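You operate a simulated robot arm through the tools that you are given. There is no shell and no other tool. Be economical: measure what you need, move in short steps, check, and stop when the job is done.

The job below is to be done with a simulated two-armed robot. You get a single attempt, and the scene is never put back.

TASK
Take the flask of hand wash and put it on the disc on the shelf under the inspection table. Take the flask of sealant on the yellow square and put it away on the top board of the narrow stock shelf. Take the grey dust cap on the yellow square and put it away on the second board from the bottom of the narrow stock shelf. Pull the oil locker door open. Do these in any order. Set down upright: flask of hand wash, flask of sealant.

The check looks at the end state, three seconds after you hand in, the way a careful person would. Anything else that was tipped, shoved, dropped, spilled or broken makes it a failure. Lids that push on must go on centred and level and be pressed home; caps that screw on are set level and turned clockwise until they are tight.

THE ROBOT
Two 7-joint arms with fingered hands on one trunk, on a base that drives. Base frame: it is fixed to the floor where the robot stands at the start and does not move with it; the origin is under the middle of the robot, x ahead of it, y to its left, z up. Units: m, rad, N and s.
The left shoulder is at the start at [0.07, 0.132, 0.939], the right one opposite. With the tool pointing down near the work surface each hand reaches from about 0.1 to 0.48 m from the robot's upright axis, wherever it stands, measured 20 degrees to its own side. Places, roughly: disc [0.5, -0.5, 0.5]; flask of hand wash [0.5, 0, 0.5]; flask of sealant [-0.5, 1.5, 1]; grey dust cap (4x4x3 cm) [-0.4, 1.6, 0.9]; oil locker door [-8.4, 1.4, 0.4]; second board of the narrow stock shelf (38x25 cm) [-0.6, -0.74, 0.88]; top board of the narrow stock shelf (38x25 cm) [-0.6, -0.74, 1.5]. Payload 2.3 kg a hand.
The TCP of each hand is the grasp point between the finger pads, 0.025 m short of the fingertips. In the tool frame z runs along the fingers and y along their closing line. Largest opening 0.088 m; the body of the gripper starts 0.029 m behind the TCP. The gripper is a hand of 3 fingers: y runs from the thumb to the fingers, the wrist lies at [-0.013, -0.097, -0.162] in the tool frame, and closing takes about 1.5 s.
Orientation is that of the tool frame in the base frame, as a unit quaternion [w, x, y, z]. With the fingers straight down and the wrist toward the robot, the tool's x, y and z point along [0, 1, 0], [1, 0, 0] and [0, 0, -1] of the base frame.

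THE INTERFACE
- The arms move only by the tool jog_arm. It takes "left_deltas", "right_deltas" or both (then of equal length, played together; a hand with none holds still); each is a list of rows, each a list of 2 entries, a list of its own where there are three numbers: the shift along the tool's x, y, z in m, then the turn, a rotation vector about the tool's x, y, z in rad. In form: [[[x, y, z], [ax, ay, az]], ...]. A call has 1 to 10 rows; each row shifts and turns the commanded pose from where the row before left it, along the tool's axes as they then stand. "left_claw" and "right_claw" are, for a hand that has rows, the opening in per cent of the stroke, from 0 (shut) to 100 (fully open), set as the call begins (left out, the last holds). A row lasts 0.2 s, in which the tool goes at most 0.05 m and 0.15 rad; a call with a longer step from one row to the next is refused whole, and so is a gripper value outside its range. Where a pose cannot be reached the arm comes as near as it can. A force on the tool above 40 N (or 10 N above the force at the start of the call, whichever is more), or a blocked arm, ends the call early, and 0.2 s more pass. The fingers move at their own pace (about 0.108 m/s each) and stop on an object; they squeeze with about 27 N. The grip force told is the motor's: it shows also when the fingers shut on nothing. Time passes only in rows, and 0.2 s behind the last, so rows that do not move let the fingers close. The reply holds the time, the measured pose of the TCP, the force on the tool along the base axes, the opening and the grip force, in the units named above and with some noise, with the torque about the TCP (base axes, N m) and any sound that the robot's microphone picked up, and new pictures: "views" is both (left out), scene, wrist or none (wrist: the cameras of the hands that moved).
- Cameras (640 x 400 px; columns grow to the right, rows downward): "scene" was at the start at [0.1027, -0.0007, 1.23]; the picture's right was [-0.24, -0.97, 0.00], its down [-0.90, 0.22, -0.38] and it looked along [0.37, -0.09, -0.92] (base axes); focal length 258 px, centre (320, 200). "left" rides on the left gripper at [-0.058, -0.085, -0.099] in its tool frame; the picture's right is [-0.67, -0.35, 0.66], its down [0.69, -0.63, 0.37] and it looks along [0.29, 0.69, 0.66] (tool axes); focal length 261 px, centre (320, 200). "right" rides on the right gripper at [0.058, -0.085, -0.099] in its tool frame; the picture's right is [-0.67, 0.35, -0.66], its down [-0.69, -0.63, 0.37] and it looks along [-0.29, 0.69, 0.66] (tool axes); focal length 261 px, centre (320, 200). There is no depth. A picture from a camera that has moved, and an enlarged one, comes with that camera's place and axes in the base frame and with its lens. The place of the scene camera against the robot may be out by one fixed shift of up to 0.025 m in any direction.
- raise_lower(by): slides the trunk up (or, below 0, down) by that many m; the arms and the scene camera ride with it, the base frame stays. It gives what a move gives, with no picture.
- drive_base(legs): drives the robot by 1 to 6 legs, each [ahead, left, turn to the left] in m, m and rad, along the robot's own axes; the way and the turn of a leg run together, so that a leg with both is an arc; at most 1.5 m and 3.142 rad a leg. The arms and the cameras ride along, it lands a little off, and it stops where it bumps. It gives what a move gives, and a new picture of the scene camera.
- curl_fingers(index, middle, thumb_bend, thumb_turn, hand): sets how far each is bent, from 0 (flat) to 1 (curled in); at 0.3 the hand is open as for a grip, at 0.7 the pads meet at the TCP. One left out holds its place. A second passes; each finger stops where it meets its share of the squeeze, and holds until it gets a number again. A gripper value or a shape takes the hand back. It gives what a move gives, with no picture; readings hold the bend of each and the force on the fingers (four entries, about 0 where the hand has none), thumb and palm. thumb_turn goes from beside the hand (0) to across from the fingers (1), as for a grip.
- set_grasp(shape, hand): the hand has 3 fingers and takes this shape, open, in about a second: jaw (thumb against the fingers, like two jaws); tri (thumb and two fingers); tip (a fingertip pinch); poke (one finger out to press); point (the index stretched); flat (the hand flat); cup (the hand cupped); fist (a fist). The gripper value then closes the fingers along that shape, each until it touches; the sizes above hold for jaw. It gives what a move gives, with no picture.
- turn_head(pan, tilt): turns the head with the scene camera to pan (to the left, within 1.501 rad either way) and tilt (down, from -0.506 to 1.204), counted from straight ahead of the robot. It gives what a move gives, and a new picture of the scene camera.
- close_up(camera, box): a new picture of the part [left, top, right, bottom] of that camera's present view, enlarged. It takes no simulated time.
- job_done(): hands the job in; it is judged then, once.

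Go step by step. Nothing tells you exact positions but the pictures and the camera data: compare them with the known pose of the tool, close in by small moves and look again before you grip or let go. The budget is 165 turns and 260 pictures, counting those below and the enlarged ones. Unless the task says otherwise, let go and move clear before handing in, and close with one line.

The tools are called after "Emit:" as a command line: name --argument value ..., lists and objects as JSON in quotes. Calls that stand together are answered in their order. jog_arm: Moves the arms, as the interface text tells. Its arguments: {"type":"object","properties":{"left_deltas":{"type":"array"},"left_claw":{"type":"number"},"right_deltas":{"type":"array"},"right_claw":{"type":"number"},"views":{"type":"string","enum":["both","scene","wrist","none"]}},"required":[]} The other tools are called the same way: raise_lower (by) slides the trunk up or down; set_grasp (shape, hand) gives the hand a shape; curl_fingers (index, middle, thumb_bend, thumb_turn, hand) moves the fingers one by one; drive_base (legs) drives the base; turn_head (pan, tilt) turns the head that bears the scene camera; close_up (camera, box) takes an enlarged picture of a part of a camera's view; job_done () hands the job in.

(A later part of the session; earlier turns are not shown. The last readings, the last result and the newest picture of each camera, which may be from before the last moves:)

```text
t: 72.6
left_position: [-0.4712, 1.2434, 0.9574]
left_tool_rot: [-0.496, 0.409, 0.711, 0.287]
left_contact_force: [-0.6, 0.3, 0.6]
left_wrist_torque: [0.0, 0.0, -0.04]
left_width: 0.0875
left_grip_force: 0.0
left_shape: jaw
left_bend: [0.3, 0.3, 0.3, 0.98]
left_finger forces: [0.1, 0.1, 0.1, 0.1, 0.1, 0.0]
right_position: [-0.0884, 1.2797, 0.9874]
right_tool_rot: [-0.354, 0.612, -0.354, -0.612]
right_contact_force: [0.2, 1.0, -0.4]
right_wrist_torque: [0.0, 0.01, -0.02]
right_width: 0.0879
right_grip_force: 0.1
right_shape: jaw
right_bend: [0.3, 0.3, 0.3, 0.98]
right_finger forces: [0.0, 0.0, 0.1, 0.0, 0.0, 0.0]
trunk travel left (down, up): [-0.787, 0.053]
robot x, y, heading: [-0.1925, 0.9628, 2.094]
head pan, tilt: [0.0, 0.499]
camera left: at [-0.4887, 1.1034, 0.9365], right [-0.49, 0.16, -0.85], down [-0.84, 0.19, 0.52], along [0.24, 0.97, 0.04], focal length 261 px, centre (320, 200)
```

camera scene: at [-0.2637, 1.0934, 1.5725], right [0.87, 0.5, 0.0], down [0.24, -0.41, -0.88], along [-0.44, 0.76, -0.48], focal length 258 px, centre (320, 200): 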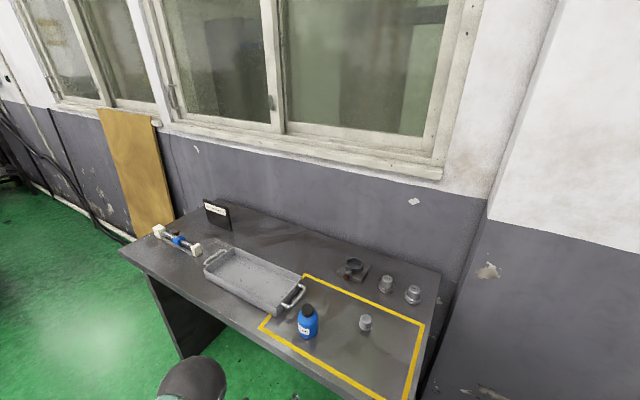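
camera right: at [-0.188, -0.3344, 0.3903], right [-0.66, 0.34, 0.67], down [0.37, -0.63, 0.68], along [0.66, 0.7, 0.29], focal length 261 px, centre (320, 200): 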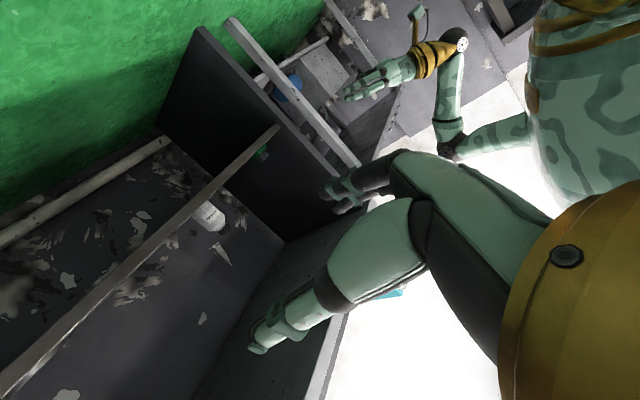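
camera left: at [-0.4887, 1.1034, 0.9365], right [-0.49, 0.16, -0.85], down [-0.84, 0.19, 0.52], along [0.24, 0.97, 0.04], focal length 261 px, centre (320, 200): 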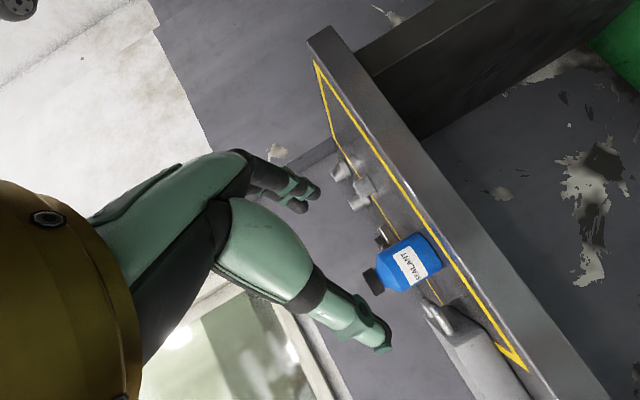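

I'll tilt the head so hand and flask are in one view, for a relative measurement.

Emit:
turn_head --pan 0.1 --tilt 0.95

Emit:
close_up --camera "left" --box '[320, 180, 480, 340]'

```text
t: 73.5
left_position: [-0.4723, 1.244, 0.9561]
left_tool_rot: [-0.496, 0.41, 0.709, 0.287]
left_contact_force: [-0.2, -0.3, -1.1]
left_wrist_torque: [-0.01, 0.05, 0.0]
left_width: 0.0878
left_grip_force: 0.1
left_shape: jaw
left_bend: [0.3, 0.3, 0.3, 0.98]
left_finger forces: [0.1, 0.1, 0.0, 0.1, 0.0, 0.0]
right_position: [-0.089, 1.2791, 0.9871]
right_tool_rot: [-0.353, 0.613, -0.354, -0.612]
right_contact_force: [-0.9, 0.0, 0.2]
right_wrist_torque: [-0.02, 0.03, 0.03]
right_width: 0.0879
right_grip_force: 0.0
right_shape: jaw
right_bend: [0.3, 0.3, 0.3, 0.98]
right_finger forces: [0.0, 0.0, 0.0, 0.0, 0.0, 0.0]
trunk travel left (down, up): [-0.787, 0.053]
robot x, y, heading: [-0.1929, 0.9553, 2.09]
head pan, tilt: [0.099, 0.949]
camera scene: at [-0.2612, 1.0735, 1.5351], right [0.81, 0.58, 0.0], down [0.47, -0.66, -0.58], along [-0.34, 0.47, -0.81], focal length 258 px, centre (320, 200)
```

scene: 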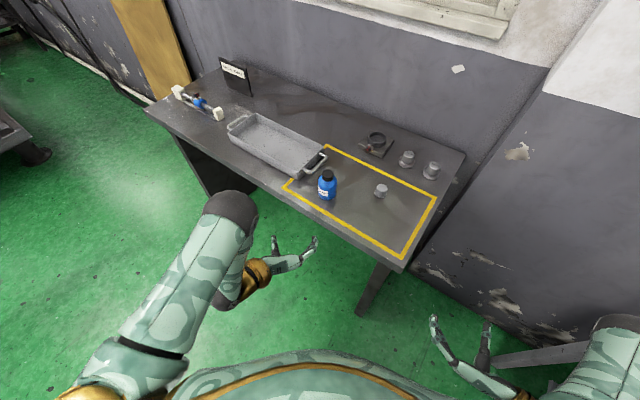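

```text
2.50 times, centred on (400, 260) of left
camera zoom: at [-0.4887, 1.1034, 0.9365], right [-0.49, 0.16, -0.85], down [-0.84, 0.19, 0.52], along [0.24, 0.97, 0.04], focal length 652 px, centre (120, 50)
```

zoom: 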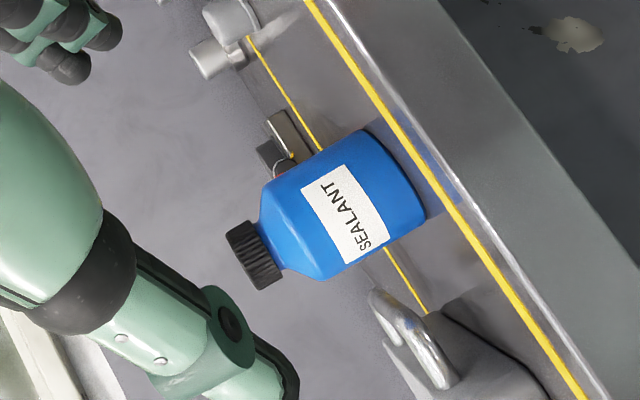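

Hand-relative measurement: flask at about [-0.537, 1.482], table top about 0.86. It lies 6 cm right and 24 cm ahead of the hand. I'll shift the base and lower.

Emit:
drive_base --legs '[[0.11, -0.062, 0]]'

Emit:
raise_lower --by -0.045

Emit:
jog_arm --left_deltas '[[[0, 0, 0], [0, 0, 0]]]'

```text
t: 74.8
left_position: [-0.473, 1.368, 0.957]
left_tool_rot: [-0.496, 0.408, 0.71, 0.287]
left_contact_force: [-0.8, 0.4, 1.4]
left_wrist_torque: [-0.03, -0.01, -0.01]
left_width: 0.0879
left_grip_force: 0.0
left_shape: jaw
left_bend: [0.3, 0.3, 0.3, 0.98]
left_finger forces: [0.1, 0.1, 0.0, 0.0, 0.0, 0.0]
right_position: [-0.0901, 1.4029, 0.988]
right_tool_rot: [0.355, -0.612, 0.352, 0.613]
right_contact_force: [0.1, -0.3, -0.7]
right_wrist_torque: [0.01, 0.0, 0.02]
right_width: 0.0878
right_grip_force: 0.0
right_shape: jaw
right_bend: [0.3, 0.3, 0.3, 0.98]
right_finger forces: [0.0, 0.1, 0.0, 0.1, 0.0, 0.1]
trunk travel left (down, up): [-0.787, 0.053]
robot x, y, heading: [-0.1917, 1.0834, 2.097]
head pan, tilt: [0.099, 0.949]
camera scene: at [-0.262, 1.1957, 1.5353], right [0.81, 0.58, 0.0], down [0.47, -0.66, -0.58], along [-0.34, 0.47, -0.81], focal length 258 px, centre (320, 200)
```

scene: 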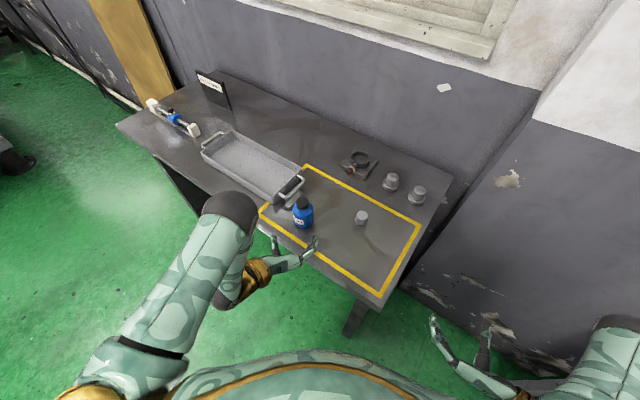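

```text
t: 75.6
left_position: [-0.4727, 1.3704, 0.9118]
left_tool_rot: [-0.496, 0.41, 0.71, 0.286]
left_contact_force: [-0.1, 0.9, 0.9]
left_wrist_torque: [0.02, -0.02, 0.01]
left_width: 0.088
left_grip_force: 0.0
left_shape: jaw
left_bend: [0.3, 0.3, 0.3, 0.98]
left_finger forces: [0.1, 0.1, 0.0, 0.0, 0.1, 0.0]
right_position: [-0.0903, 1.405, 0.9426]
right_tool_rot: [-0.353, 0.613, -0.353, -0.612]
right_contact_force: [-0.3, 0.0, -0.5]
right_wrist_torque: [-0.04, -0.01, -0.01]
right_width: 0.0877
right_grip_force: 0.1
right_shape: jaw
right_bend: [0.3, 0.3, 0.3, 0.98]
right_finger forces: [0.0, 0.1, 0.0, 0.0, 0.0, 0.0]
trunk travel left (down, up): [-0.742, 0.098]
robot x, y, heading: [-0.1905, 1.0835, 2.092]
head pan, tilt: [0.099, 0.949]
```

```text
t: 76.0
left_position: [-0.4726, 1.3711, 0.9117]
left_tool_rot: [-0.497, 0.409, 0.71, 0.286]
left_contact_force: [-0.4, -0.1, 0.6]
left_wrist_torque: [0.02, -0.04, 0.01]
left_width: 0.0878
left_grip_force: 0.0
left_shape: jaw
left_bend: [0.3, 0.3, 0.3, 0.98]
left_finger forces: [0.0, 0.1, 0.1, 0.0, 0.0, 0.0]
right_position: [-0.0891, 1.4047, 0.942]
right_tool_rot: [-0.354, 0.613, -0.354, -0.612]
right_contact_force: [0.5, 0.8, -0.5]
right_wrist_torque: [0.0, 0.02, 0.02]
right_width: 0.0879
right_grip_force: 0.0
right_shape: jaw
right_bend: [0.3, 0.3, 0.3, 0.98]
right_finger forces: [0.1, 0.1, 0.1, 0.0, 0.0, 0.0]
trunk travel left (down, up): [-0.742, 0.098]
robot x, y, heading: [-0.1919, 1.0856, 2.097]
head pan, tilt: [0.099, 0.949]
camera scene: at [-0.2621, 1.1994, 1.49], right [0.81, 0.58, 0.0], down [0.47, -0.66, -0.58], along [-0.34, 0.47, -0.81], focal length 258 px, centre (320, 200)
camera left: at [-0.4897, 1.2291, 0.8914], right [-0.49, 0.16, -0.85], down [-0.84, 0.19, 0.52], along [0.24, 0.97, 0.04], focal length 261 px, centre (320, 200)
```

scene: 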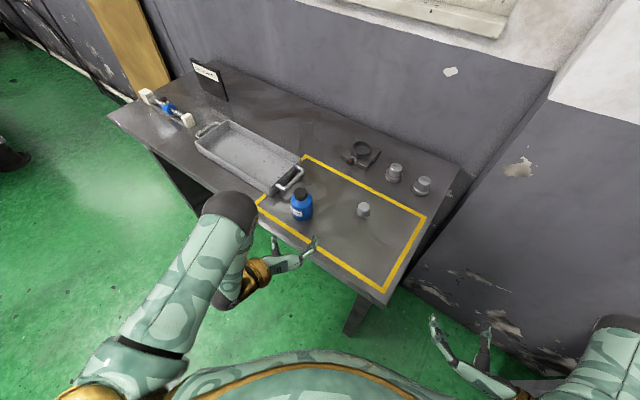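
left: 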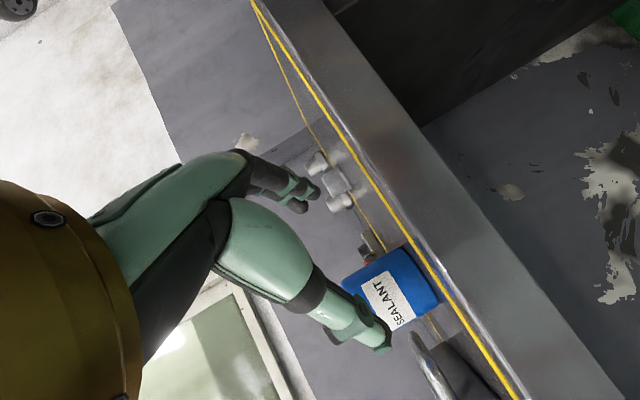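

Aligned within a few mm, with the flask about 12 cm ahead. Extending.

Emit:
jog_arm --left_deltas '[[[0.006, 0, 0.0191], [0, 0, 0]], [[0.006, 0, 0.0191], [0, 0, 0]], [[0.006, 0, 0.0191], [0, 0, 0]], [[0.006, 0, 0.0191], [0, 0, 0]], [[0.006, 0, 0.0191], [0, 0, 0]]]'

```text
t: 77.2
left_position: [-0.5221, 1.4551, 0.9072]
left_tool_rot: [-0.497, 0.409, 0.71, 0.286]
left_contact_force: [0.5, -0.3, -0.2]
left_wrist_torque: [0.01, -0.03, -0.01]
left_width: 0.0878
left_grip_force: 0.1
left_shape: jaw
left_bend: [0.3, 0.3, 0.3, 0.98]
left_finger forces: [0.0, 0.0, 0.0, 0.0, 0.1, 0.0]
right_position: [-0.0903, 1.4066, 0.942]
right_tool_rot: [-0.353, 0.613, -0.355, -0.611]
right_contact_force: [0.1, 0.3, -0.1]
right_wrist_torque: [-0.03, -0.02, 0.01]
right_width: 0.0879
right_grip_force: 0.0
right_shape: jaw
right_bend: [0.3, 0.3, 0.3, 0.98]
right_finger forces: [0.1, 0.0, 0.0, 0.1, 0.0, 0.1]
trunk travel left (down, up): [-0.742, 0.098]
robot x, y, heading: [-0.1902, 1.0846, 2.093]
head pan, tilt: [0.099, 0.949]
camera scene: at [-0.2624, 1.1995, 1.49], right [0.81, 0.58, 0.0], down [0.47, -0.66, -0.58], along [-0.34, 0.47, -0.81], focal length 258 px, centre (320, 200)
camera left: at [-0.5394, 1.3148, 0.8867], right [-0.49, 0.16, -0.85], down [-0.84, 0.19, 0.52], along [0.24, 0.97, 0.04], focal length 261 px, centre (320, 200)
```

scene: 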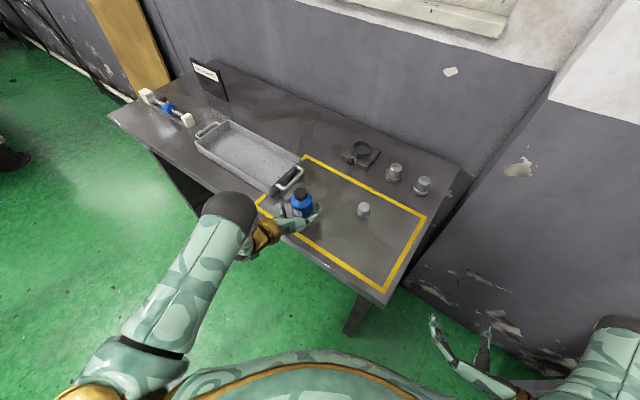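
left: 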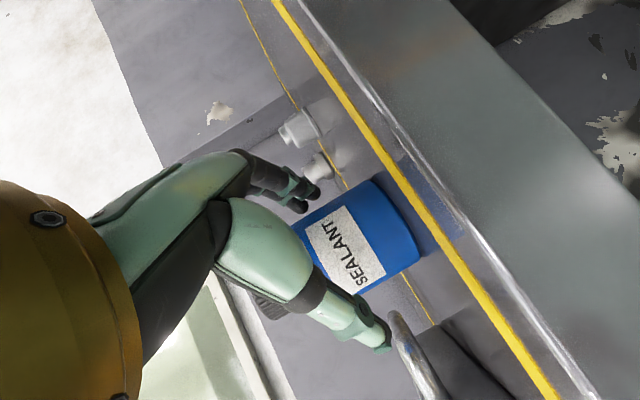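

Emit:
close_up --camera "scene" --box '[240, 150, 360, 250]'

```text
4.00 times, centred on (300, 200) of scene
camera zoom: at [-0.2624, 1.1995, 1.49], right [0.81, 0.58, 0.0], down [0.47, -0.66, -0.58], along [-0.34, 0.47, -0.81], focal length 1032 px, centre (400, 200)
```

zoom: 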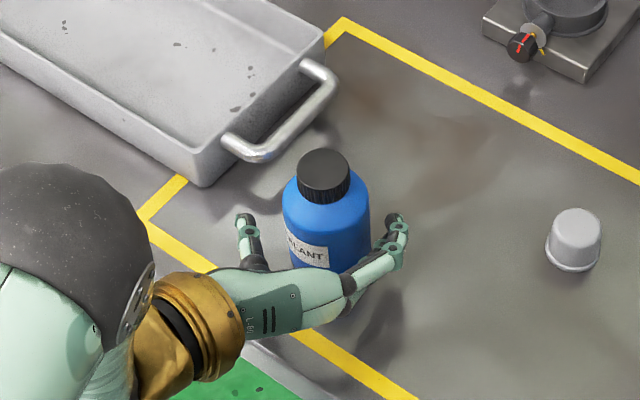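

Centred, with room to the handle. One more centimetre ahead, then close.

Emit:
jog_arm --left_deltas '[[[0.004, 0, 0.0113], [0, 0, 0]]]' --views "none"

Emit:
jog_arm --left_deltas '[[[0, 0, 0], [0, 0, 0]], [[0, 0, 0], [0, 0, 0]], [[0, 0, 0], [0, 0, 0]], [[0, 0, 0], [0, 0, 0]], [[0, 0, 0], [0, 0, 0]], [[0, 0, 0], [0, 0, 0]], [[0, 0, 0], [0, 0, 0]]]' --left_claw 0

Emit:
raise_lower --by 0.06

Emit:
close_up --camera "scene" --box '[240, 150, 400, 250]'

```text
t: 77.6
left_position: [-0.5282, 1.4667, 0.9074]
left_tool_rot: [-0.496, 0.41, 0.71, 0.287]
left_contact_force: [0.0, -0.5, -0.5]
left_wrist_torque: [-0.01, -0.01, 0.0]
left_width: 0.0876
left_grip_force: 0.0
left_shape: jaw
left_bend: [0.3, 0.3, 0.3, 0.98]
left_finger forces: [0.1, 0.0, 0.0, 0.0, 0.1, 0.0]
right_position: [-0.0909, 1.4047, 0.9426]
right_tool_rot: [-0.353, 0.613, -0.354, -0.612]
right_contact_force: [-0.3, -0.1, -0.5]
right_wrist_torque: [0.03, -0.01, 0.01]
right_width: 0.0873
right_grip_force: 0.2
right_shape: jaw
right_bend: [0.3, 0.3, 0.3, 0.98]
right_finger forces: [0.0, 0.0, 0.0, 0.0, 0.0, 0.0]
trunk travel left (down, up): [-0.742, 0.098]
robot x, y, heading: [-0.1931, 1.0809, 2.098]
head pan, tilt: [0.099, 0.949]
```

```text
t: 79.2
left_position: [-0.5283, 1.4649, 0.9068]
left_tool_rot: [-0.495, 0.41, 0.71, 0.287]
left_contact_force: [-0.9, -0.2, 0.5]
left_wrist_torque: [0.0, 0.02, 0.0]
left_width: 0.0499
left_grip_force: 27.1
left_shape: jaw
left_bend: [0.29, 0.41, 0.68, 1.0]
left_finger forces: [15.1, 9.2, 0.1, 0.1, 24.9, 0.0]
right_position: [-0.0905, 1.4057, 0.9425]
right_tool_rot: [-0.353, 0.613, -0.354, -0.612]
right_contact_force: [0.7, -0.2, -0.4]
right_wrist_torque: [0.03, 0.02, 0.0]
right_width: 0.0877
right_grip_force: 0.1
right_shape: jaw
right_bend: [0.3, 0.3, 0.3, 0.98]
right_finger forces: [0.1, 0.0, 0.1, 0.1, 0.0, 0.0]
trunk travel left (down, up): [-0.742, 0.098]
robot x, y, heading: [-0.193, 1.082, 2.097]
head pan, tilt: [0.099, 0.949]
camera scene: at [-0.2623, 1.1993, 1.49], right [0.81, 0.58, 0.0], down [0.47, -0.66, -0.58], along [-0.34, 0.47, -0.81], focal length 258 px, centre (320, 200)
camera left: at [-0.5452, 1.3253, 0.8864], right [-0.49, 0.16, -0.85], down [-0.84, 0.19, 0.52], along [0.24, 0.97, 0.04], focal length 261 px, centre (320, 200)
```

scene: 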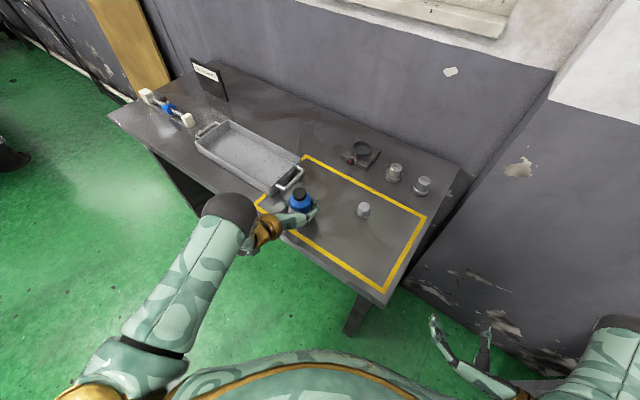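
left: 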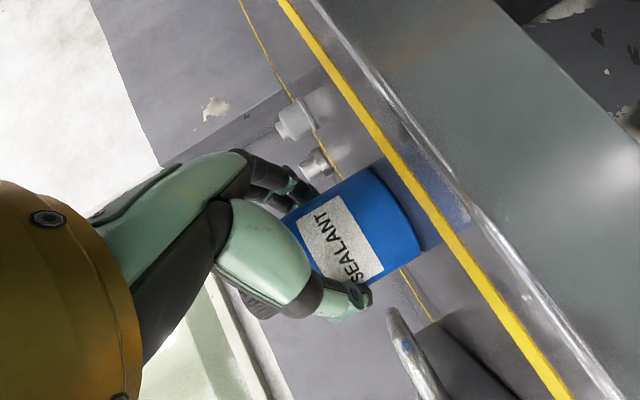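

```text
t: 80.2
left_position: [-0.5277, 1.4673, 0.967]
left_tool_rot: [-0.495, 0.409, 0.71, 0.287]
left_contact_force: [0.2, 0.7, -2.0]
left_wrist_torque: [-0.01, -0.01, 0.0]
left_width: 0.0499
left_grip_force: 27.0
left_shape: jaw
left_bend: [0.29, 0.41, 0.68, 1.0]
left_finger forces: [15.3, 8.9, 0.0, 0.1, 24.7, 0.0]
right_position: [-0.0896, 1.405, 1.0028]
right_tool_rot: [-0.354, 0.613, -0.354, -0.611]
right_contact_force: [0.5, -0.9, -0.1]
right_wrist_torque: [0.0, 0.02, 0.01]
right_width: 0.0878
right_grip_force: 0.1
right_shape: jaw
right_bend: [0.3, 0.3, 0.3, 0.98]
right_finger forces: [0.0, 0.0, 0.0, 0.0, 0.0, 0.0]
trunk travel left (down, up): [-0.802, 0.038]
robot x, y, heading: [-0.1915, 1.0796, 2.095]
head pan, tilt: [0.099, 0.949]
```

```text
4.00 times, centred on (320, 200) of scene
camera zoom: at [-0.2626, 1.1998, 1.55], right [0.81, 0.58, 0.0], down [0.47, -0.66, -0.58], along [-0.34, 0.47, -0.81], focal length 1032 px, centre (320, 200)
```

zoom: 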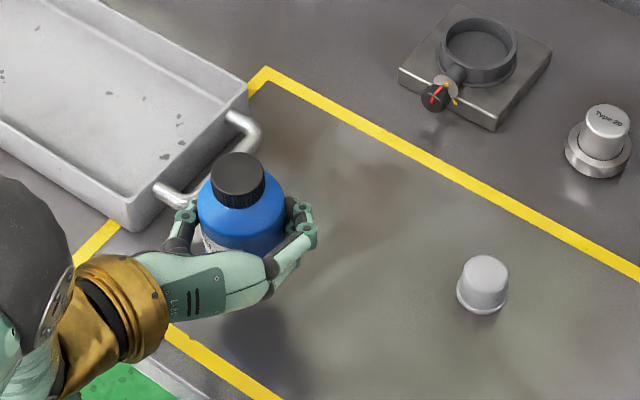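

The sealant is held upright. Next is the grey cap at about [-0.395, 1.59] with the right hand: I'll retract and raise the left hand and pitch the right hand 45° down.

Emit:
jog_arm --left_deltas '[[[0.0026, 0, -0.0222], [0, 0, 0]], [[0.0026, 0, -0.0222], [0, 0, 0]], [[0.0026, 0, -0.0222], [0, 0, 0]], [[0.0026, 0, -0.0222], [0, 0, 0]], [[0.0026, 0, -0.0222], [0, 0, 0]], [[0.0026, 0, -0.0222], [0, 0, 0]], [[0.0026, 0, -0.0222], [0, 0, 0]], [[0.0026, 0, -0.0222], [0, 0, 0]]]' --right_deltas '[[[0, 0, 0], [0, 0.131, 0]], [[0, 0, 0], [0, 0.131, 0]], [[0, 0, 0], [0, 0.131, 0]], [[0, 0, 0], [0, 0.131, 0]], [[0, 0, 0], [0, 0.131, 0]], [[0, 0, 0], [0, 0.13, 0]], [[0, 0, 0], [0, 0, 0]], [[0, 0, 0], [0, 0, 0]]]'

```text
t: 82.0
left_position: [-0.4492, 1.3301, 1.0468]
left_tool_rot: [-0.496, 0.41, 0.71, 0.287]
left_contact_force: [0.2, 0.4, -2.7]
left_wrist_torque: [-0.08, -0.02, -0.01]
left_width: 0.0499
left_grip_force: 27.1
left_shape: jaw
left_bend: [0.29, 0.41, 0.68, 1.0]
left_finger forces: [15.4, 8.6, 0.0, 0.0, 24.7, 0.0]
left hand out of reach, approached as far as the arm can: row 8
right_position: [-0.0897, 1.4046, 1.0027]
right_tool_rot: [-0.191, 0.8, -0.462, -0.331]
right_contact_force: [-1.5, 0.1, -0.3]
right_wrist_torque: [-0.02, 0.02, 0.0]
right_width: 0.0877
right_grip_force: 0.0
right_shape: jaw
right_bend: [0.3, 0.3, 0.3, 0.98]
right_finger forces: [0.0, 0.0, 0.0, 0.0, 0.1, 0.0]
trunk travel left (down, up): [-0.802, 0.038]
robot x, y, heading: [-0.189, 1.087, 2.092]
head pan, tilt: [0.099, 0.949]
camera scene: at [-0.2618, 1.1989, 1.55], right [0.81, 0.58, 0.0], down [0.47, -0.66, -0.58], along [-0.34, 0.47, -0.81], focal length 258 px, centre (320, 200)
camera right: at [0.0396, 1.3508, 1.0324], right [-0.31, -0.16, 0.94], down [0.17, 0.96, 0.22], along [-0.94, 0.23, -0.27], focal length 261 px, centre (320, 200)
camera left: at [-0.4657, 1.1883, 1.0255], right [-0.49, 0.16, -0.85], down [-0.83, 0.19, 0.52], along [0.24, 0.97, 0.04], focal length 261 px, centre (320, 200)
```

scene: 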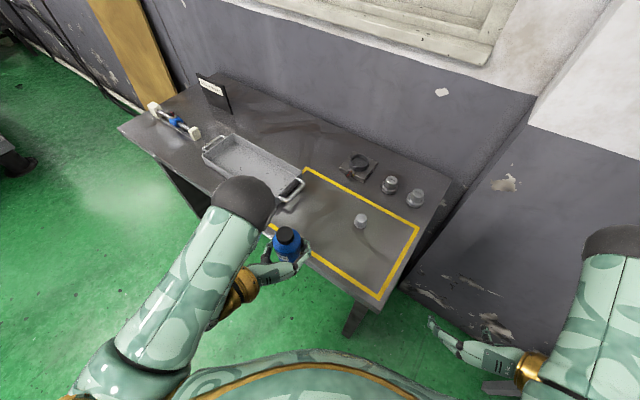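
right: 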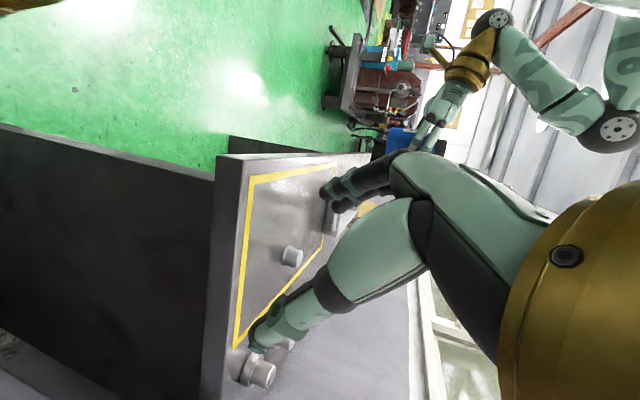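
left: 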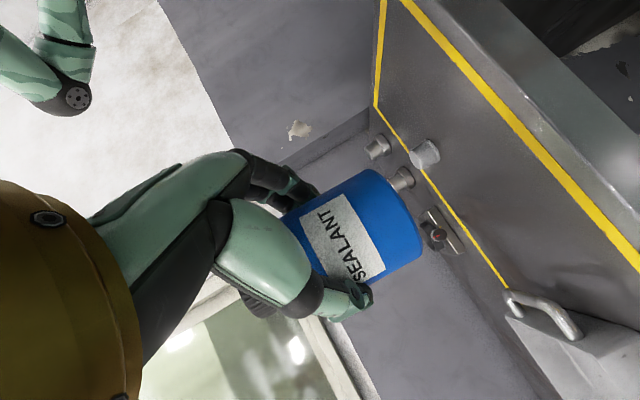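

Emit:
drive_base --legs '[[0, 0.15, 0], [0.1, 0, 0]]'

Emit:
jog_arm --right_deltas '[[[0.008, 0.0, 0.008], [0, 0, 0]]]' --views "both"

```text
t: 84.2
left_position: [-0.6262, 1.3372, 1.0477]
left_tool_rot: [-0.497, 0.409, 0.709, 0.288]
left_contact_force: [0.2, -0.5, -1.8]
left_wrist_torque: [0.01, 0.0, 0.01]
left_width: 0.0498
left_grip_force: 26.8
left_shape: jaw
left_bend: [0.29, 0.41, 0.68, 1.0]
left_finger forces: [15.4, 8.8, 0.1, 0.0, 24.7, 0.1]
right_position: [-0.2673, 1.4128, 1.0032]
right_tool_rot: [-0.191, 0.8, -0.462, -0.332]
right_contact_force: [0.5, 0.1, 0.0]
right_wrist_torque: [-0.03, 0.0, -0.02]
right_width: 0.0879
right_grip_force: 0.2
right_shape: jaw
right_bend: [0.3, 0.3, 0.3, 0.98]
right_finger forces: [0.1, 0.0, 0.1, 0.1, 0.0, 0.0]
trunk travel left (down, up): [-0.802, 0.038]
robot x, y, heading: [-0.3646, 1.0899, 2.097]
head pan, tilt: [0.099, 0.949]
camera scene: at [-0.4381, 1.2048, 1.5505], right [0.81, 0.58, 0.0], down [0.47, -0.66, -0.58], along [-0.34, 0.47, -0.81], focal length 258 px, centre (320, 200)
```

scene: 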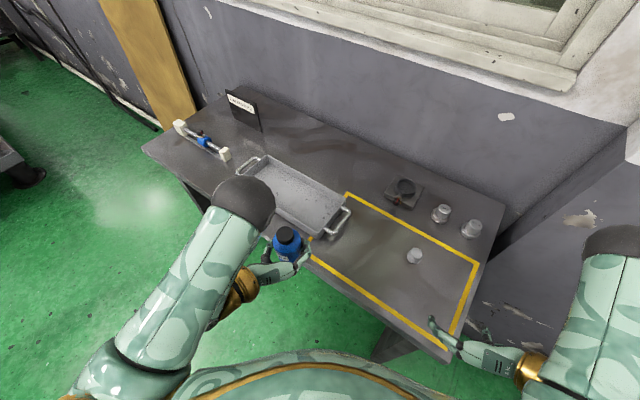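

```text
t: 84.5
left_position: [-0.6277, 1.34, 1.0451]
left_tool_rot: [-0.495, 0.41, 0.71, 0.287]
left_contact_force: [-0.4, -0.6, -2.4]
left_wrist_torque: [-0.01, -0.03, -0.01]
left_width: 0.05
left_grip_force: 27.1
left_shape: jaw
left_bend: [0.29, 0.41, 0.68, 1.0]
left_finger forces: [15.3, 8.7, 0.1, 0.1, 24.7, 0.1]
right_position: [-0.2676, 1.4154, 0.9904]
right_tool_rot: [-0.191, 0.801, -0.462, -0.329]
right_contact_force: [-0.4, 0.0, -0.5]
right_wrist_torque: [0.01, 0.0, -0.01]
right_width: 0.0876
right_grip_force: 0.0
right_shape: jaw
right_bend: [0.3, 0.3, 0.3, 0.98]
right_finger forces: [0.1, 0.0, 0.0, 0.1, 0.0, 0.0]
trunk travel left (down, up): [-0.802, 0.038]
robot x, y, heading: [-0.3653, 1.0913, 2.097]
head pan, tilt: [0.099, 0.949]
camera scene: at [-0.4398, 1.2098, 1.55], right [0.81, 0.58, 0.0], down [0.47, -0.66, -0.58], along [-0.34, 0.47, -0.81], focal length 258 px, centre (320, 200)
camera right: at [-0.1386, 1.3614, 1.0206], right [-0.31, -0.16, 0.94], down [0.17, 0.96, 0.22], along [-0.94, 0.23, -0.27], focal length 261 px, centre (320, 200)
```

scene: 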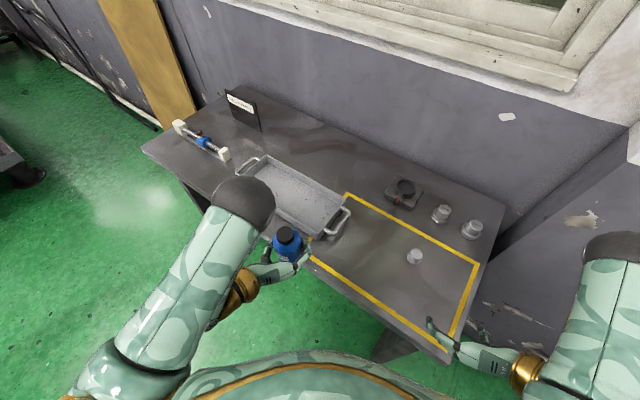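
right: 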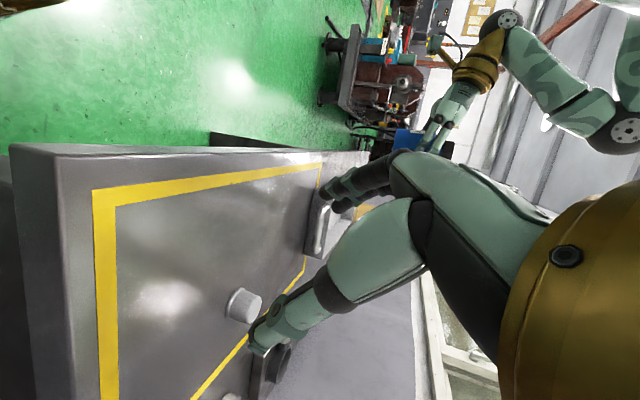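

Two views agree on the cap at [-0.395, 1.588]. I'll move the right hand to hover above it.

Emit:
jog_arm --right_deltas '[[[-0.0193, 0.004, 0.0288], [0, 0, 0]], [[-0.0193, 0.004, 0.0288], [0, 0, 0]], [[-0.0193, 0.004, 0.0288], [0, 0, 0]], [[-0.0193, 0.004, 0.0288], [0, 0, 0]], [[-0.0193, 0.004, 0.0288], [0, 0, 0]], [[-0.0193, 0.004, 0.0288], [0, 0, 0]]]' --views "both"

Emit:
close_up --camera "scene" --box '[330, 200, 490, 300]'

```text
t: 86.0
left_position: [-0.628, 1.3414, 1.0451]
left_tool_rot: [-0.496, 0.409, 0.71, 0.287]
left_contact_force: [0.0, -0.5, -2.5]
left_wrist_torque: [0.01, -0.01, -0.01]
left_width: 0.0501
left_grip_force: 26.9
left_shape: jaw
left_bend: [0.29, 0.41, 0.68, 1.0]
left_finger forces: [15.4, 8.7, 0.0, 0.1, 24.7, 0.1]
right_position: [-0.3906, 1.5814, 0.9505]
right_tool_rot: [-0.19, 0.8, -0.464, -0.33]
right_contact_force: [0.1, -0.2, 0.4]
right_wrist_torque: [-0.03, 0.01, -0.03]
right_width: 0.0878
right_grip_force: 0.1
right_shape: jaw
right_bend: [0.3, 0.3, 0.3, 0.98]
right_finger forces: [0.0, 0.0, 0.1, 0.1, 0.1, 0.0]
trunk travel left (down, up): [-0.802, 0.038]
robot x, y, heading: [-0.3721, 1.0953, 2.095]
head pan, tilt: [0.099, 0.949]
camera scene: at [-0.4414, 1.2105, 1.5499], right [0.81, 0.58, 0.0], down [0.48, -0.66, -0.58], along [-0.34, 0.47, -0.81], focal length 258 px, centre (320, 200)
camera right: at [-0.2613, 1.5277, 0.9805], right [-0.31, -0.16, 0.94], down [0.17, 0.96, 0.22], along [-0.94, 0.23, -0.27], focal length 261 px, centre (320, 200)
```

scene: 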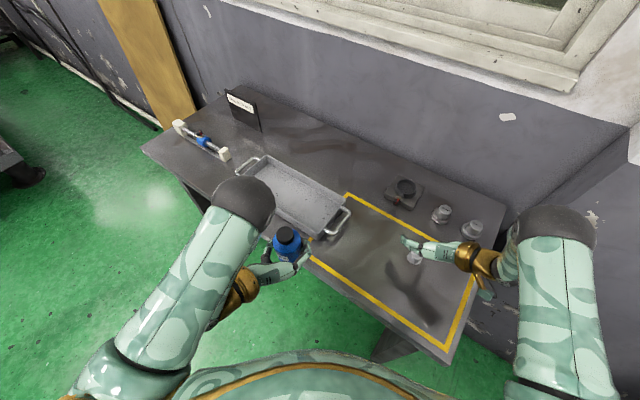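
right: 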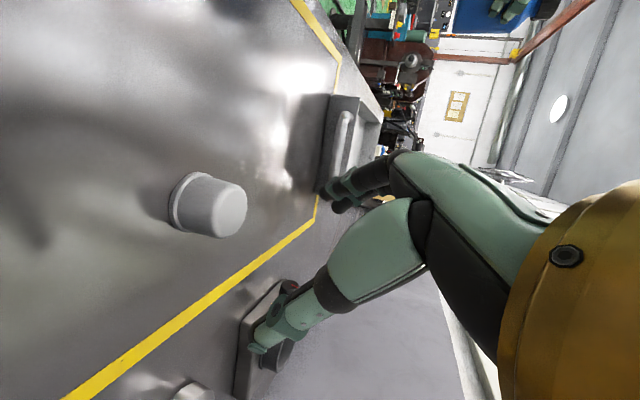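

```text
4.00 times, centred on (410, 250) of scene
camera zoom: at [-0.4414, 1.2105, 1.5499], right [0.81, 0.58, 0.0], down [0.48, -0.66, -0.58], along [-0.34, 0.47, -0.81], focal length 1032 px, centre (-40, 0)
```

zoom: 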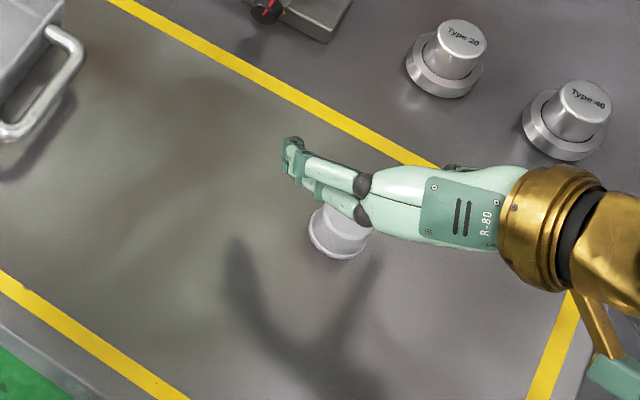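

The hand is above the cap. A small correction (8 mm back, 4 mm left), then descend in steps.

Emit:
jog_arm --right_deltas '[[[0.0166, 0.0015, 0.0128], [0, 0, 0]], [[0.0166, 0.0015, 0.0128], [0, 0, 0]]]' --views "both"

Emit:
close_up --camera "scene" --box '[330, 200, 490, 300]'

```text
t: 86.5
left_position: [-0.6272, 1.3421, 1.045]
left_tool_rot: [-0.495, 0.409, 0.711, 0.287]
left_contact_force: [0.2, -0.6, -2.0]
left_wrist_torque: [-0.03, 0.0, 0.0]
left_width: 0.0497
left_grip_force: 26.9
left_shape: jaw
left_bend: [0.29, 0.41, 0.68, 1.0]
left_finger forces: [15.5, 8.7, 0.1, 0.0, 24.8, 0.0]
right_position: [-0.3907, 1.5741, 0.907]
right_tool_rot: [-0.191, 0.801, -0.462, -0.33]
right_contact_force: [0.2, 0.4, 0.6]
right_wrist_torque: [0.0, -0.03, -0.01]
right_width: 0.0879
right_grip_force: 0.1
right_shape: jaw
right_bend: [0.3, 0.3, 0.3, 0.98]
right_finger forces: [0.0, 0.1, 0.2, 0.0, 0.0, 0.0]
trunk travel left (down, up): [-0.802, 0.038]
robot x, y, heading: [-0.3673, 1.0929, 2.096]
head pan, tilt: [0.099, 0.949]
camera scene: at [-0.4409, 1.2104, 1.5499], right [0.81, 0.58, 0.0], down [0.47, -0.66, -0.58], along [-0.34, 0.47, -0.81], focal length 258 px, centre (320, 200)
camera right: at [-0.2611, 1.52, 0.9384], right [-0.31, -0.16, 0.94], down [0.17, 0.96, 0.22], along [-0.94, 0.23, -0.27], focal length 261 px, centre (320, 200)
```

scene: 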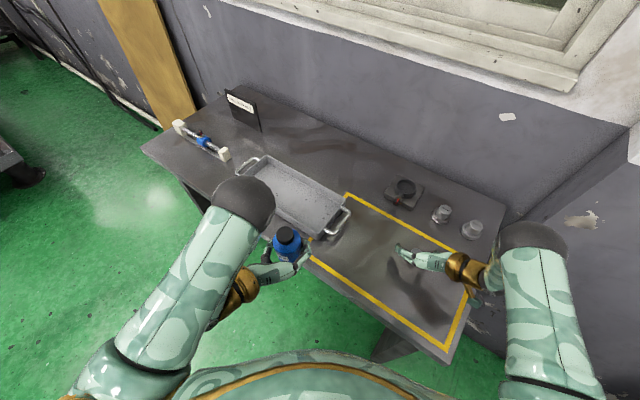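
right: 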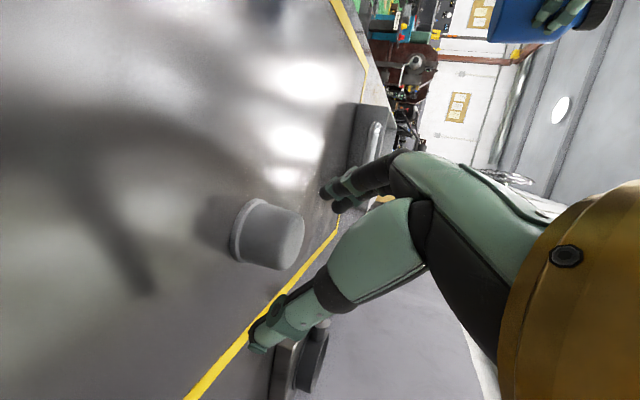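

```text
4.00 times, centred on (410, 250) of scene
camera zoom: at [-0.4409, 1.2104, 1.5499], right [0.81, 0.58, 0.0], down [0.47, -0.66, -0.58], along [-0.34, 0.47, -0.81], focal length 1032 px, centre (-40, 0)
```

zoom: 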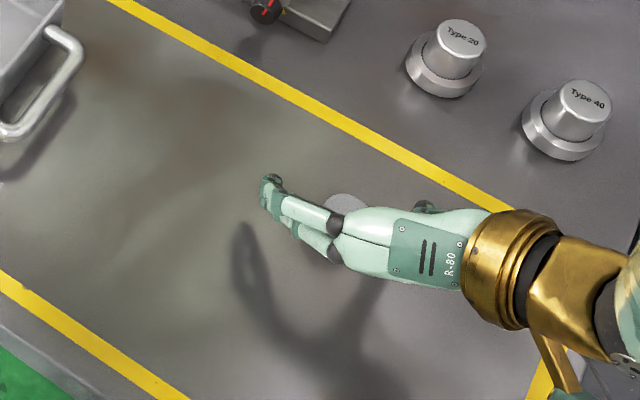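

On line. Final 19 mm down, then close.

Emit:
jog_arm --right_deltas '[[[0.0067, 0, 0.0067], [0, 0, 0]], [[0.0067, 0, 0.0067], [0, 0, 0]]]' --views "wrist"

```text
t: 87.2
left_position: [-0.6278, 1.3399, 1.0452]
left_tool_rot: [-0.495, 0.409, 0.71, 0.288]
left_contact_force: [-1.0, 0.3, -1.2]
left_wrist_torque: [0.0, -0.01, 0.01]
left_width: 0.0502
left_grip_force: 26.7
left_shape: jaw
left_bend: [0.29, 0.41, 0.68, 1.0]
left_finger forces: [15.4, 8.7, 0.0, 0.0, 24.8, 0.0]
right_position: [-0.3909, 1.5752, 0.8895]
right_tool_rot: [-0.191, 0.8, -0.464, -0.331]
right_contact_force: [-0.4, 0.6, 0.1]
right_wrist_torque: [0.01, 0.02, 0.01]
right_width: 0.0879
right_grip_force: 0.0
right_shape: jaw
right_bend: [0.3, 0.3, 0.3, 0.98]
right_finger forces: [0.0, 0.0, 0.1, 0.0, 0.1, 0.0]
trunk travel left (down, up): [-0.802, 0.038]
robot x, y, heading: [-0.3659, 1.0948, 2.091]
head pan, tilt: [0.099, 0.949]
camera right: at [-0.2613, 1.521, 0.9193], right [-0.31, -0.16, 0.94], down [0.17, 0.96, 0.22], along [-0.94, 0.23, -0.27], focal length 261 px, centre (320, 200)
```

right: 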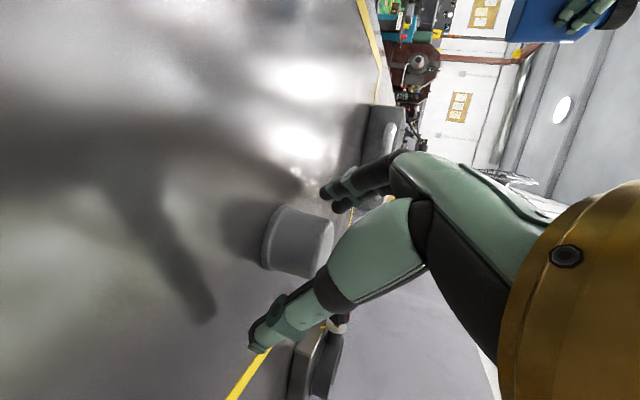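

Emit:
jog_arm --right_deltas '[[[0, 0, 0], [0, 0, 0]], [[0, 0, 0], [0, 0, 0]], [[0, 0, 0], [0, 0, 0]], [[0, 0, 0], [0, 0, 0]], [[0, 0, 0], [0, 0, 0]], [[0, 0, 0], [0, 0, 0]], [[0, 0, 0], [0, 0, 0]]]' --right_claw 0 --views "wrist"

```text
t: 88.8
left_position: [-0.6282, 1.3388, 1.0458]
left_tool_rot: [-0.496, 0.409, 0.71, 0.287]
left_contact_force: [-0.1, -0.2, -2.2]
left_wrist_torque: [-0.03, -0.02, -0.01]
left_width: 0.0498
left_grip_force: 27.0
left_shape: jaw
left_bend: [0.29, 0.41, 0.68, 1.0]
left_finger forces: [15.3, 8.6, 0.1, 0.0, 24.8, 0.0]
right_position: [-0.3905, 1.5743, 0.8903]
right_tool_rot: [-0.19, 0.801, -0.461, -0.331]
right_contact_force: [-0.4, 0.4, 1.8]
right_wrist_torque: [0.06, 0.03, 0.02]
right_width: 0.0244
right_grip_force: 27.3
right_shape: jaw
right_bend: [0.74, 0.6, 0.75, 1.0]
right_finger forces: [16.1, 6.9, 0.1, 0.0, 22.7, 0.1]
trunk travel left (down, up): [-0.802, 0.038]
robot x, y, heading: [-0.372, 1.0935, 2.096]
head pan, tilt: [0.099, 0.949]
camera right: at [-0.2614, 1.5207, 0.9196], right [-0.31, -0.16, 0.94], down [0.17, 0.96, 0.23], along [-0.94, 0.23, -0.27], focal length 261 px, centre (320, 200)
```

right: 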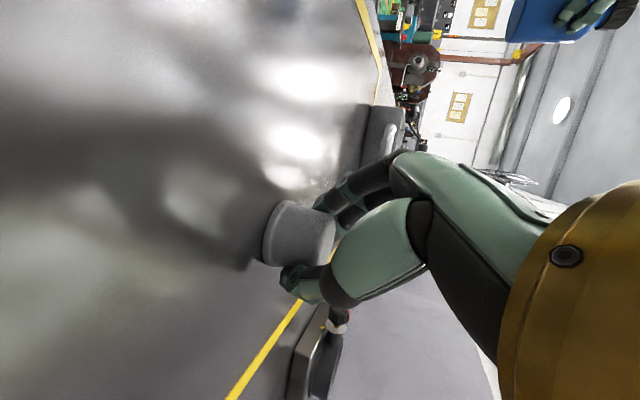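

Gripped. Lifting and checking.

Emit:
jog_arm --right_deltas '[[[-0.012, 0, -0.012], [0, 0, 0]], [[-0.012, 0, -0.012], [0, 0, 0]], [[-0.012, 0, -0.012], [0, 0, 0]], [[-0.012, 0, -0.012], [0, 0, 0]], [[-0.012, 0, -0.012], [0, 0, 0]]]' --views "both"

```text
t: 90.0
left_position: [-0.6278, 1.3401, 1.0451]
left_tool_rot: [-0.495, 0.41, 0.71, 0.287]
left_contact_force: [0.9, 0.0, -2.5]
left_wrist_torque: [-0.05, -0.01, 0.03]
left_width: 0.05
left_grip_force: 27.2
left_shape: jaw
left_bend: [0.29, 0.41, 0.68, 1.0]
left_finger forces: [15.3, 8.7, 0.1, 0.1, 24.8, 0.1]
right_position: [-0.391, 1.5732, 0.9754]
right_tool_rot: [-0.19, 0.8, -0.462, -0.331]
right_contact_force: [0.4, -0.3, 0.3]
right_wrist_torque: [-0.03, 0.0, 0.03]
right_width: 0.0241
right_grip_force: 26.8
right_shape: jaw
right_bend: [0.74, 0.61, 0.75, 1.0]
right_finger forces: [16.6, 6.3, 0.1, 0.0, 22.3, 0.0]
trunk travel left (down, up): [-0.802, 0.038]
robot x, y, heading: [-0.3723, 1.0944, 2.098]
head pan, tilt: [0.099, 0.949]
camera scene: at [-0.441, 1.2092, 1.55], right [0.81, 0.58, 0.0], down [0.48, -0.66, -0.58], along [-0.34, 0.47, -0.81], focal length 258 px, centre (320, 200)
camera right: at [-0.2621, 1.519, 1.0058], right [-0.31, -0.16, 0.94], down [0.17, 0.96, 0.22], along [-0.94, 0.23, -0.27], focal length 261 px, centre (320, 200)
```

scene: 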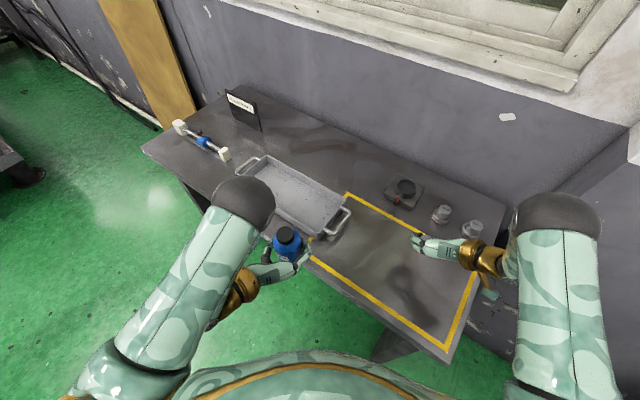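
right: 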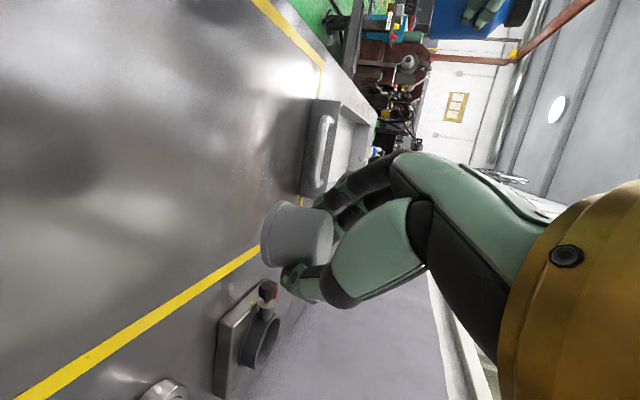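

The cap is held. Retract the right arm, back away into open floor and turn to face the stock shelf.

Emit:
jog_arm --right_deltas '[[[0.016, 0, -0.02], [0, 0, 0]], [[0.016, 0, -0.02], [0, 0, 0]], [[0.016, 0, -0.02], [0, 0, 0]], [[0.016, 0, -0.02], [0, 0, 0]], [[0.016, 0, -0.02], [0, 0, 0]], [[0.016, 0, -0.02], [0, 0, 0]], [[0.016, 0, -0.02], [0, 0, 0]], [[0.016, 0, -0.02], [0, 0, 0]]]' --views "none"

Emit:
drive_base --legs '[[-0.5, 0, 0], [0, 0.25, 0], [0, 0, 2.616]]'

Emit:
turn_head --pan 0 --tilt 0.4

```text
t: 91.8
left_position: [-0.6264, 1.3393, 1.0456]
left_tool_rot: [-0.496, 0.41, 0.71, 0.287]
left_contact_force: [0.6, 0.1, -1.9]
left_wrist_torque: [-0.02, 0.01, 0.03]
left_width: 0.0498
left_grip_force: 27.3
left_shape: jaw
left_bend: [0.29, 0.41, 0.68, 1.0]
left_finger forces: [15.5, 8.7, 0.0, 0.0, 24.8, 0.0]
right_position: [-0.2891, 1.3982, 0.9964]
right_tool_rot: [-0.191, 0.8, -0.462, -0.331]
right_contact_force: [0.0, -0.6, 0.5]
right_wrist_torque: [-0.03, -0.02, -0.02]
right_width: 0.0237
right_grip_force: 27.0
right_shape: jaw
right_bend: [0.74, 0.62, 0.75, 1.0]
right_finger forces: [16.6, 5.8, 0.0, 0.0, 22.3, 0.1]
trunk travel left (down, up): [-0.802, 0.038]
robot x, y, heading: [-0.3708, 1.0954, 2.093]
head pan, tilt: [0.099, 0.949]
```

```text
t: 102.5
left_position: [-0.2117, 0.2013, 1.0451]
left_tool_rot: [0.391, 0.6, -0.558, 0.419]
left_contact_force: [-0.3, -0.8, -3.0]
left_wrist_torque: [0.03, 0.02, 0.02]
left_width: 0.0498
left_grip_force: 26.3
left_shape: jaw
left_bend: [0.29, 0.41, 0.68, 1.0]
left_finger forces: [15.2, 8.8, 0.0, 0.0, 24.6, 0.0]
right_position: [-0.5414, 0.297, 0.9961]
right_tool_rot: [0.278, 0.631, 0.675, -0.261]
right_contact_force: [-0.3, 0.0, -0.1]
right_wrist_torque: [0.01, 0.02, 0.0]
right_width: 0.0237
right_grip_force: 26.8
right_shape: jaw
right_bend: [0.74, 0.62, 0.75, 1.0]
right_finger forces: [16.2, 6.0, 0.1, 0.0, 22.0, 0.1]
trunk travel left (down, up): [-0.802, 0.038]
robot x, y, heading: [-0.3344, 0.5372, -1.497]
head pan, tilt: [0.099, 0.949]
camera scene: at [-0.3228, 0.4264, 1.55], right [-0.99, -0.17, 0.0], down [-0.14, 0.8, -0.58], along [0.1, -0.57, -0.81], focal length 258 px, centre (320, 200)
```

scene: 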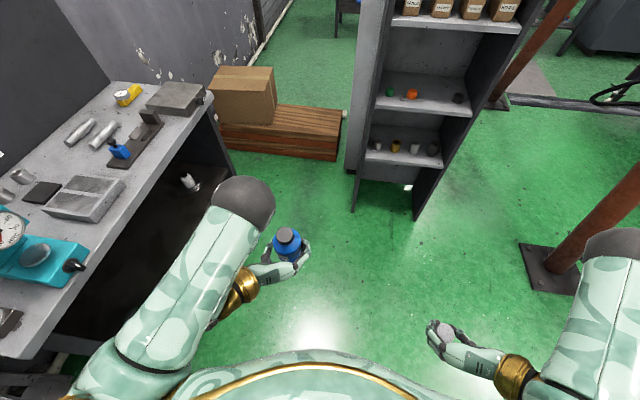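

```text
t: 103.4
left_position: [-0.2111, 0.2007, 1.045]
left_tool_rot: [0.391, 0.6, -0.559, 0.418]
left_contact_force: [-0.1, -0.7, -2.1]
left_wrist_torque: [0.03, 0.01, 0.0]
left_width: 0.0499
left_grip_force: 26.5
left_shape: jaw
left_bend: [0.29, 0.41, 0.68, 1.0]
left_finger forces: [15.3, 8.7, 0.0, 0.0, 24.7, 0.1]
right_position: [-0.5422, 0.2966, 0.9953]
right_tool_rot: [0.279, 0.631, 0.675, -0.26]
right_contact_force: [-0.3, -0.9, -0.9]
right_wrist_torque: [0.01, -0.01, 0.01]
right_width: 0.0234
right_grip_force: 27.1
right_shape: jaw
right_bend: [0.74, 0.62, 0.75, 1.0]
right_finger forces: [16.2, 6.0, 0.1, 0.0, 22.1, 0.1]
trunk travel left (down, up): [-0.802, 0.038]
robot x, y, heading: [-0.331, 0.5362, -1.5]
head pan, tilt: [0.0, 0.4]
camera scene: at [-0.3284, 0.4057, 1.5965], right [-1.0, -0.07, 0.0], down [-0.03, 0.39, -0.92], along [0.06, -0.92, -0.39], focal length 258 px, centre (320, 200)
```

scene: 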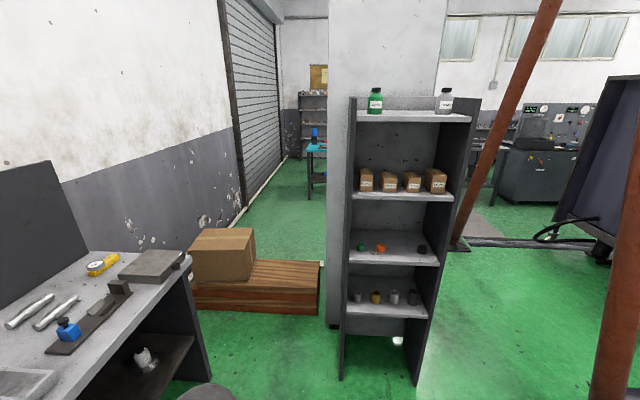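

I'll look closely at the top board and the second board.

Emit:
close_up --camera "scene" --box '[330, 80, 490, 180]'

Emit:
close_up --camera "scene" --box '[330, 180, 490, 280]'

```text
4.00 times, centred on (410, 130) of scene
camera zoom: at [-0.3284, 0.4057, 1.5965], right [-1.0, -0.07, 0.0], down [-0.03, 0.39, -0.92], along [0.06, -0.92, -0.39], focal length 1032 px, centre (-40, 480)
```

zoom: 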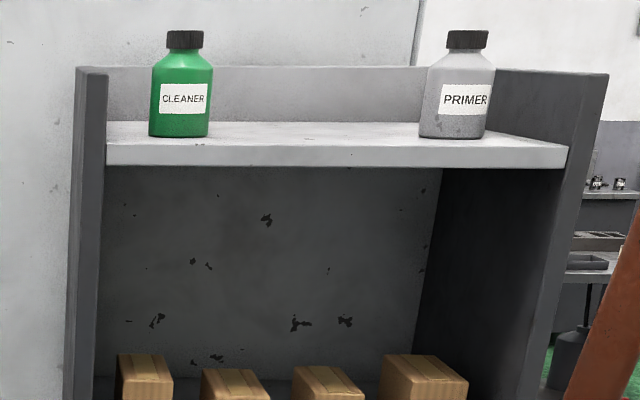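

```text
4.00 times, centred on (410, 230) of scene
camera zoom: at [-0.3284, 0.4057, 1.5965], right [-1.0, -0.07, 0.0], down [-0.03, 0.39, -0.92], along [0.06, -0.92, -0.39], focal length 1032 px, centre (-40, 80)
```

zoom: 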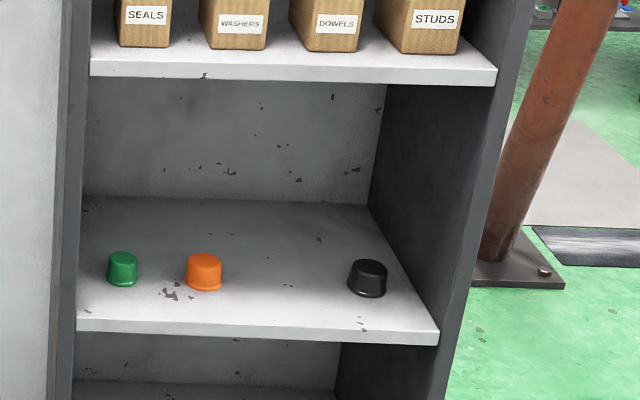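

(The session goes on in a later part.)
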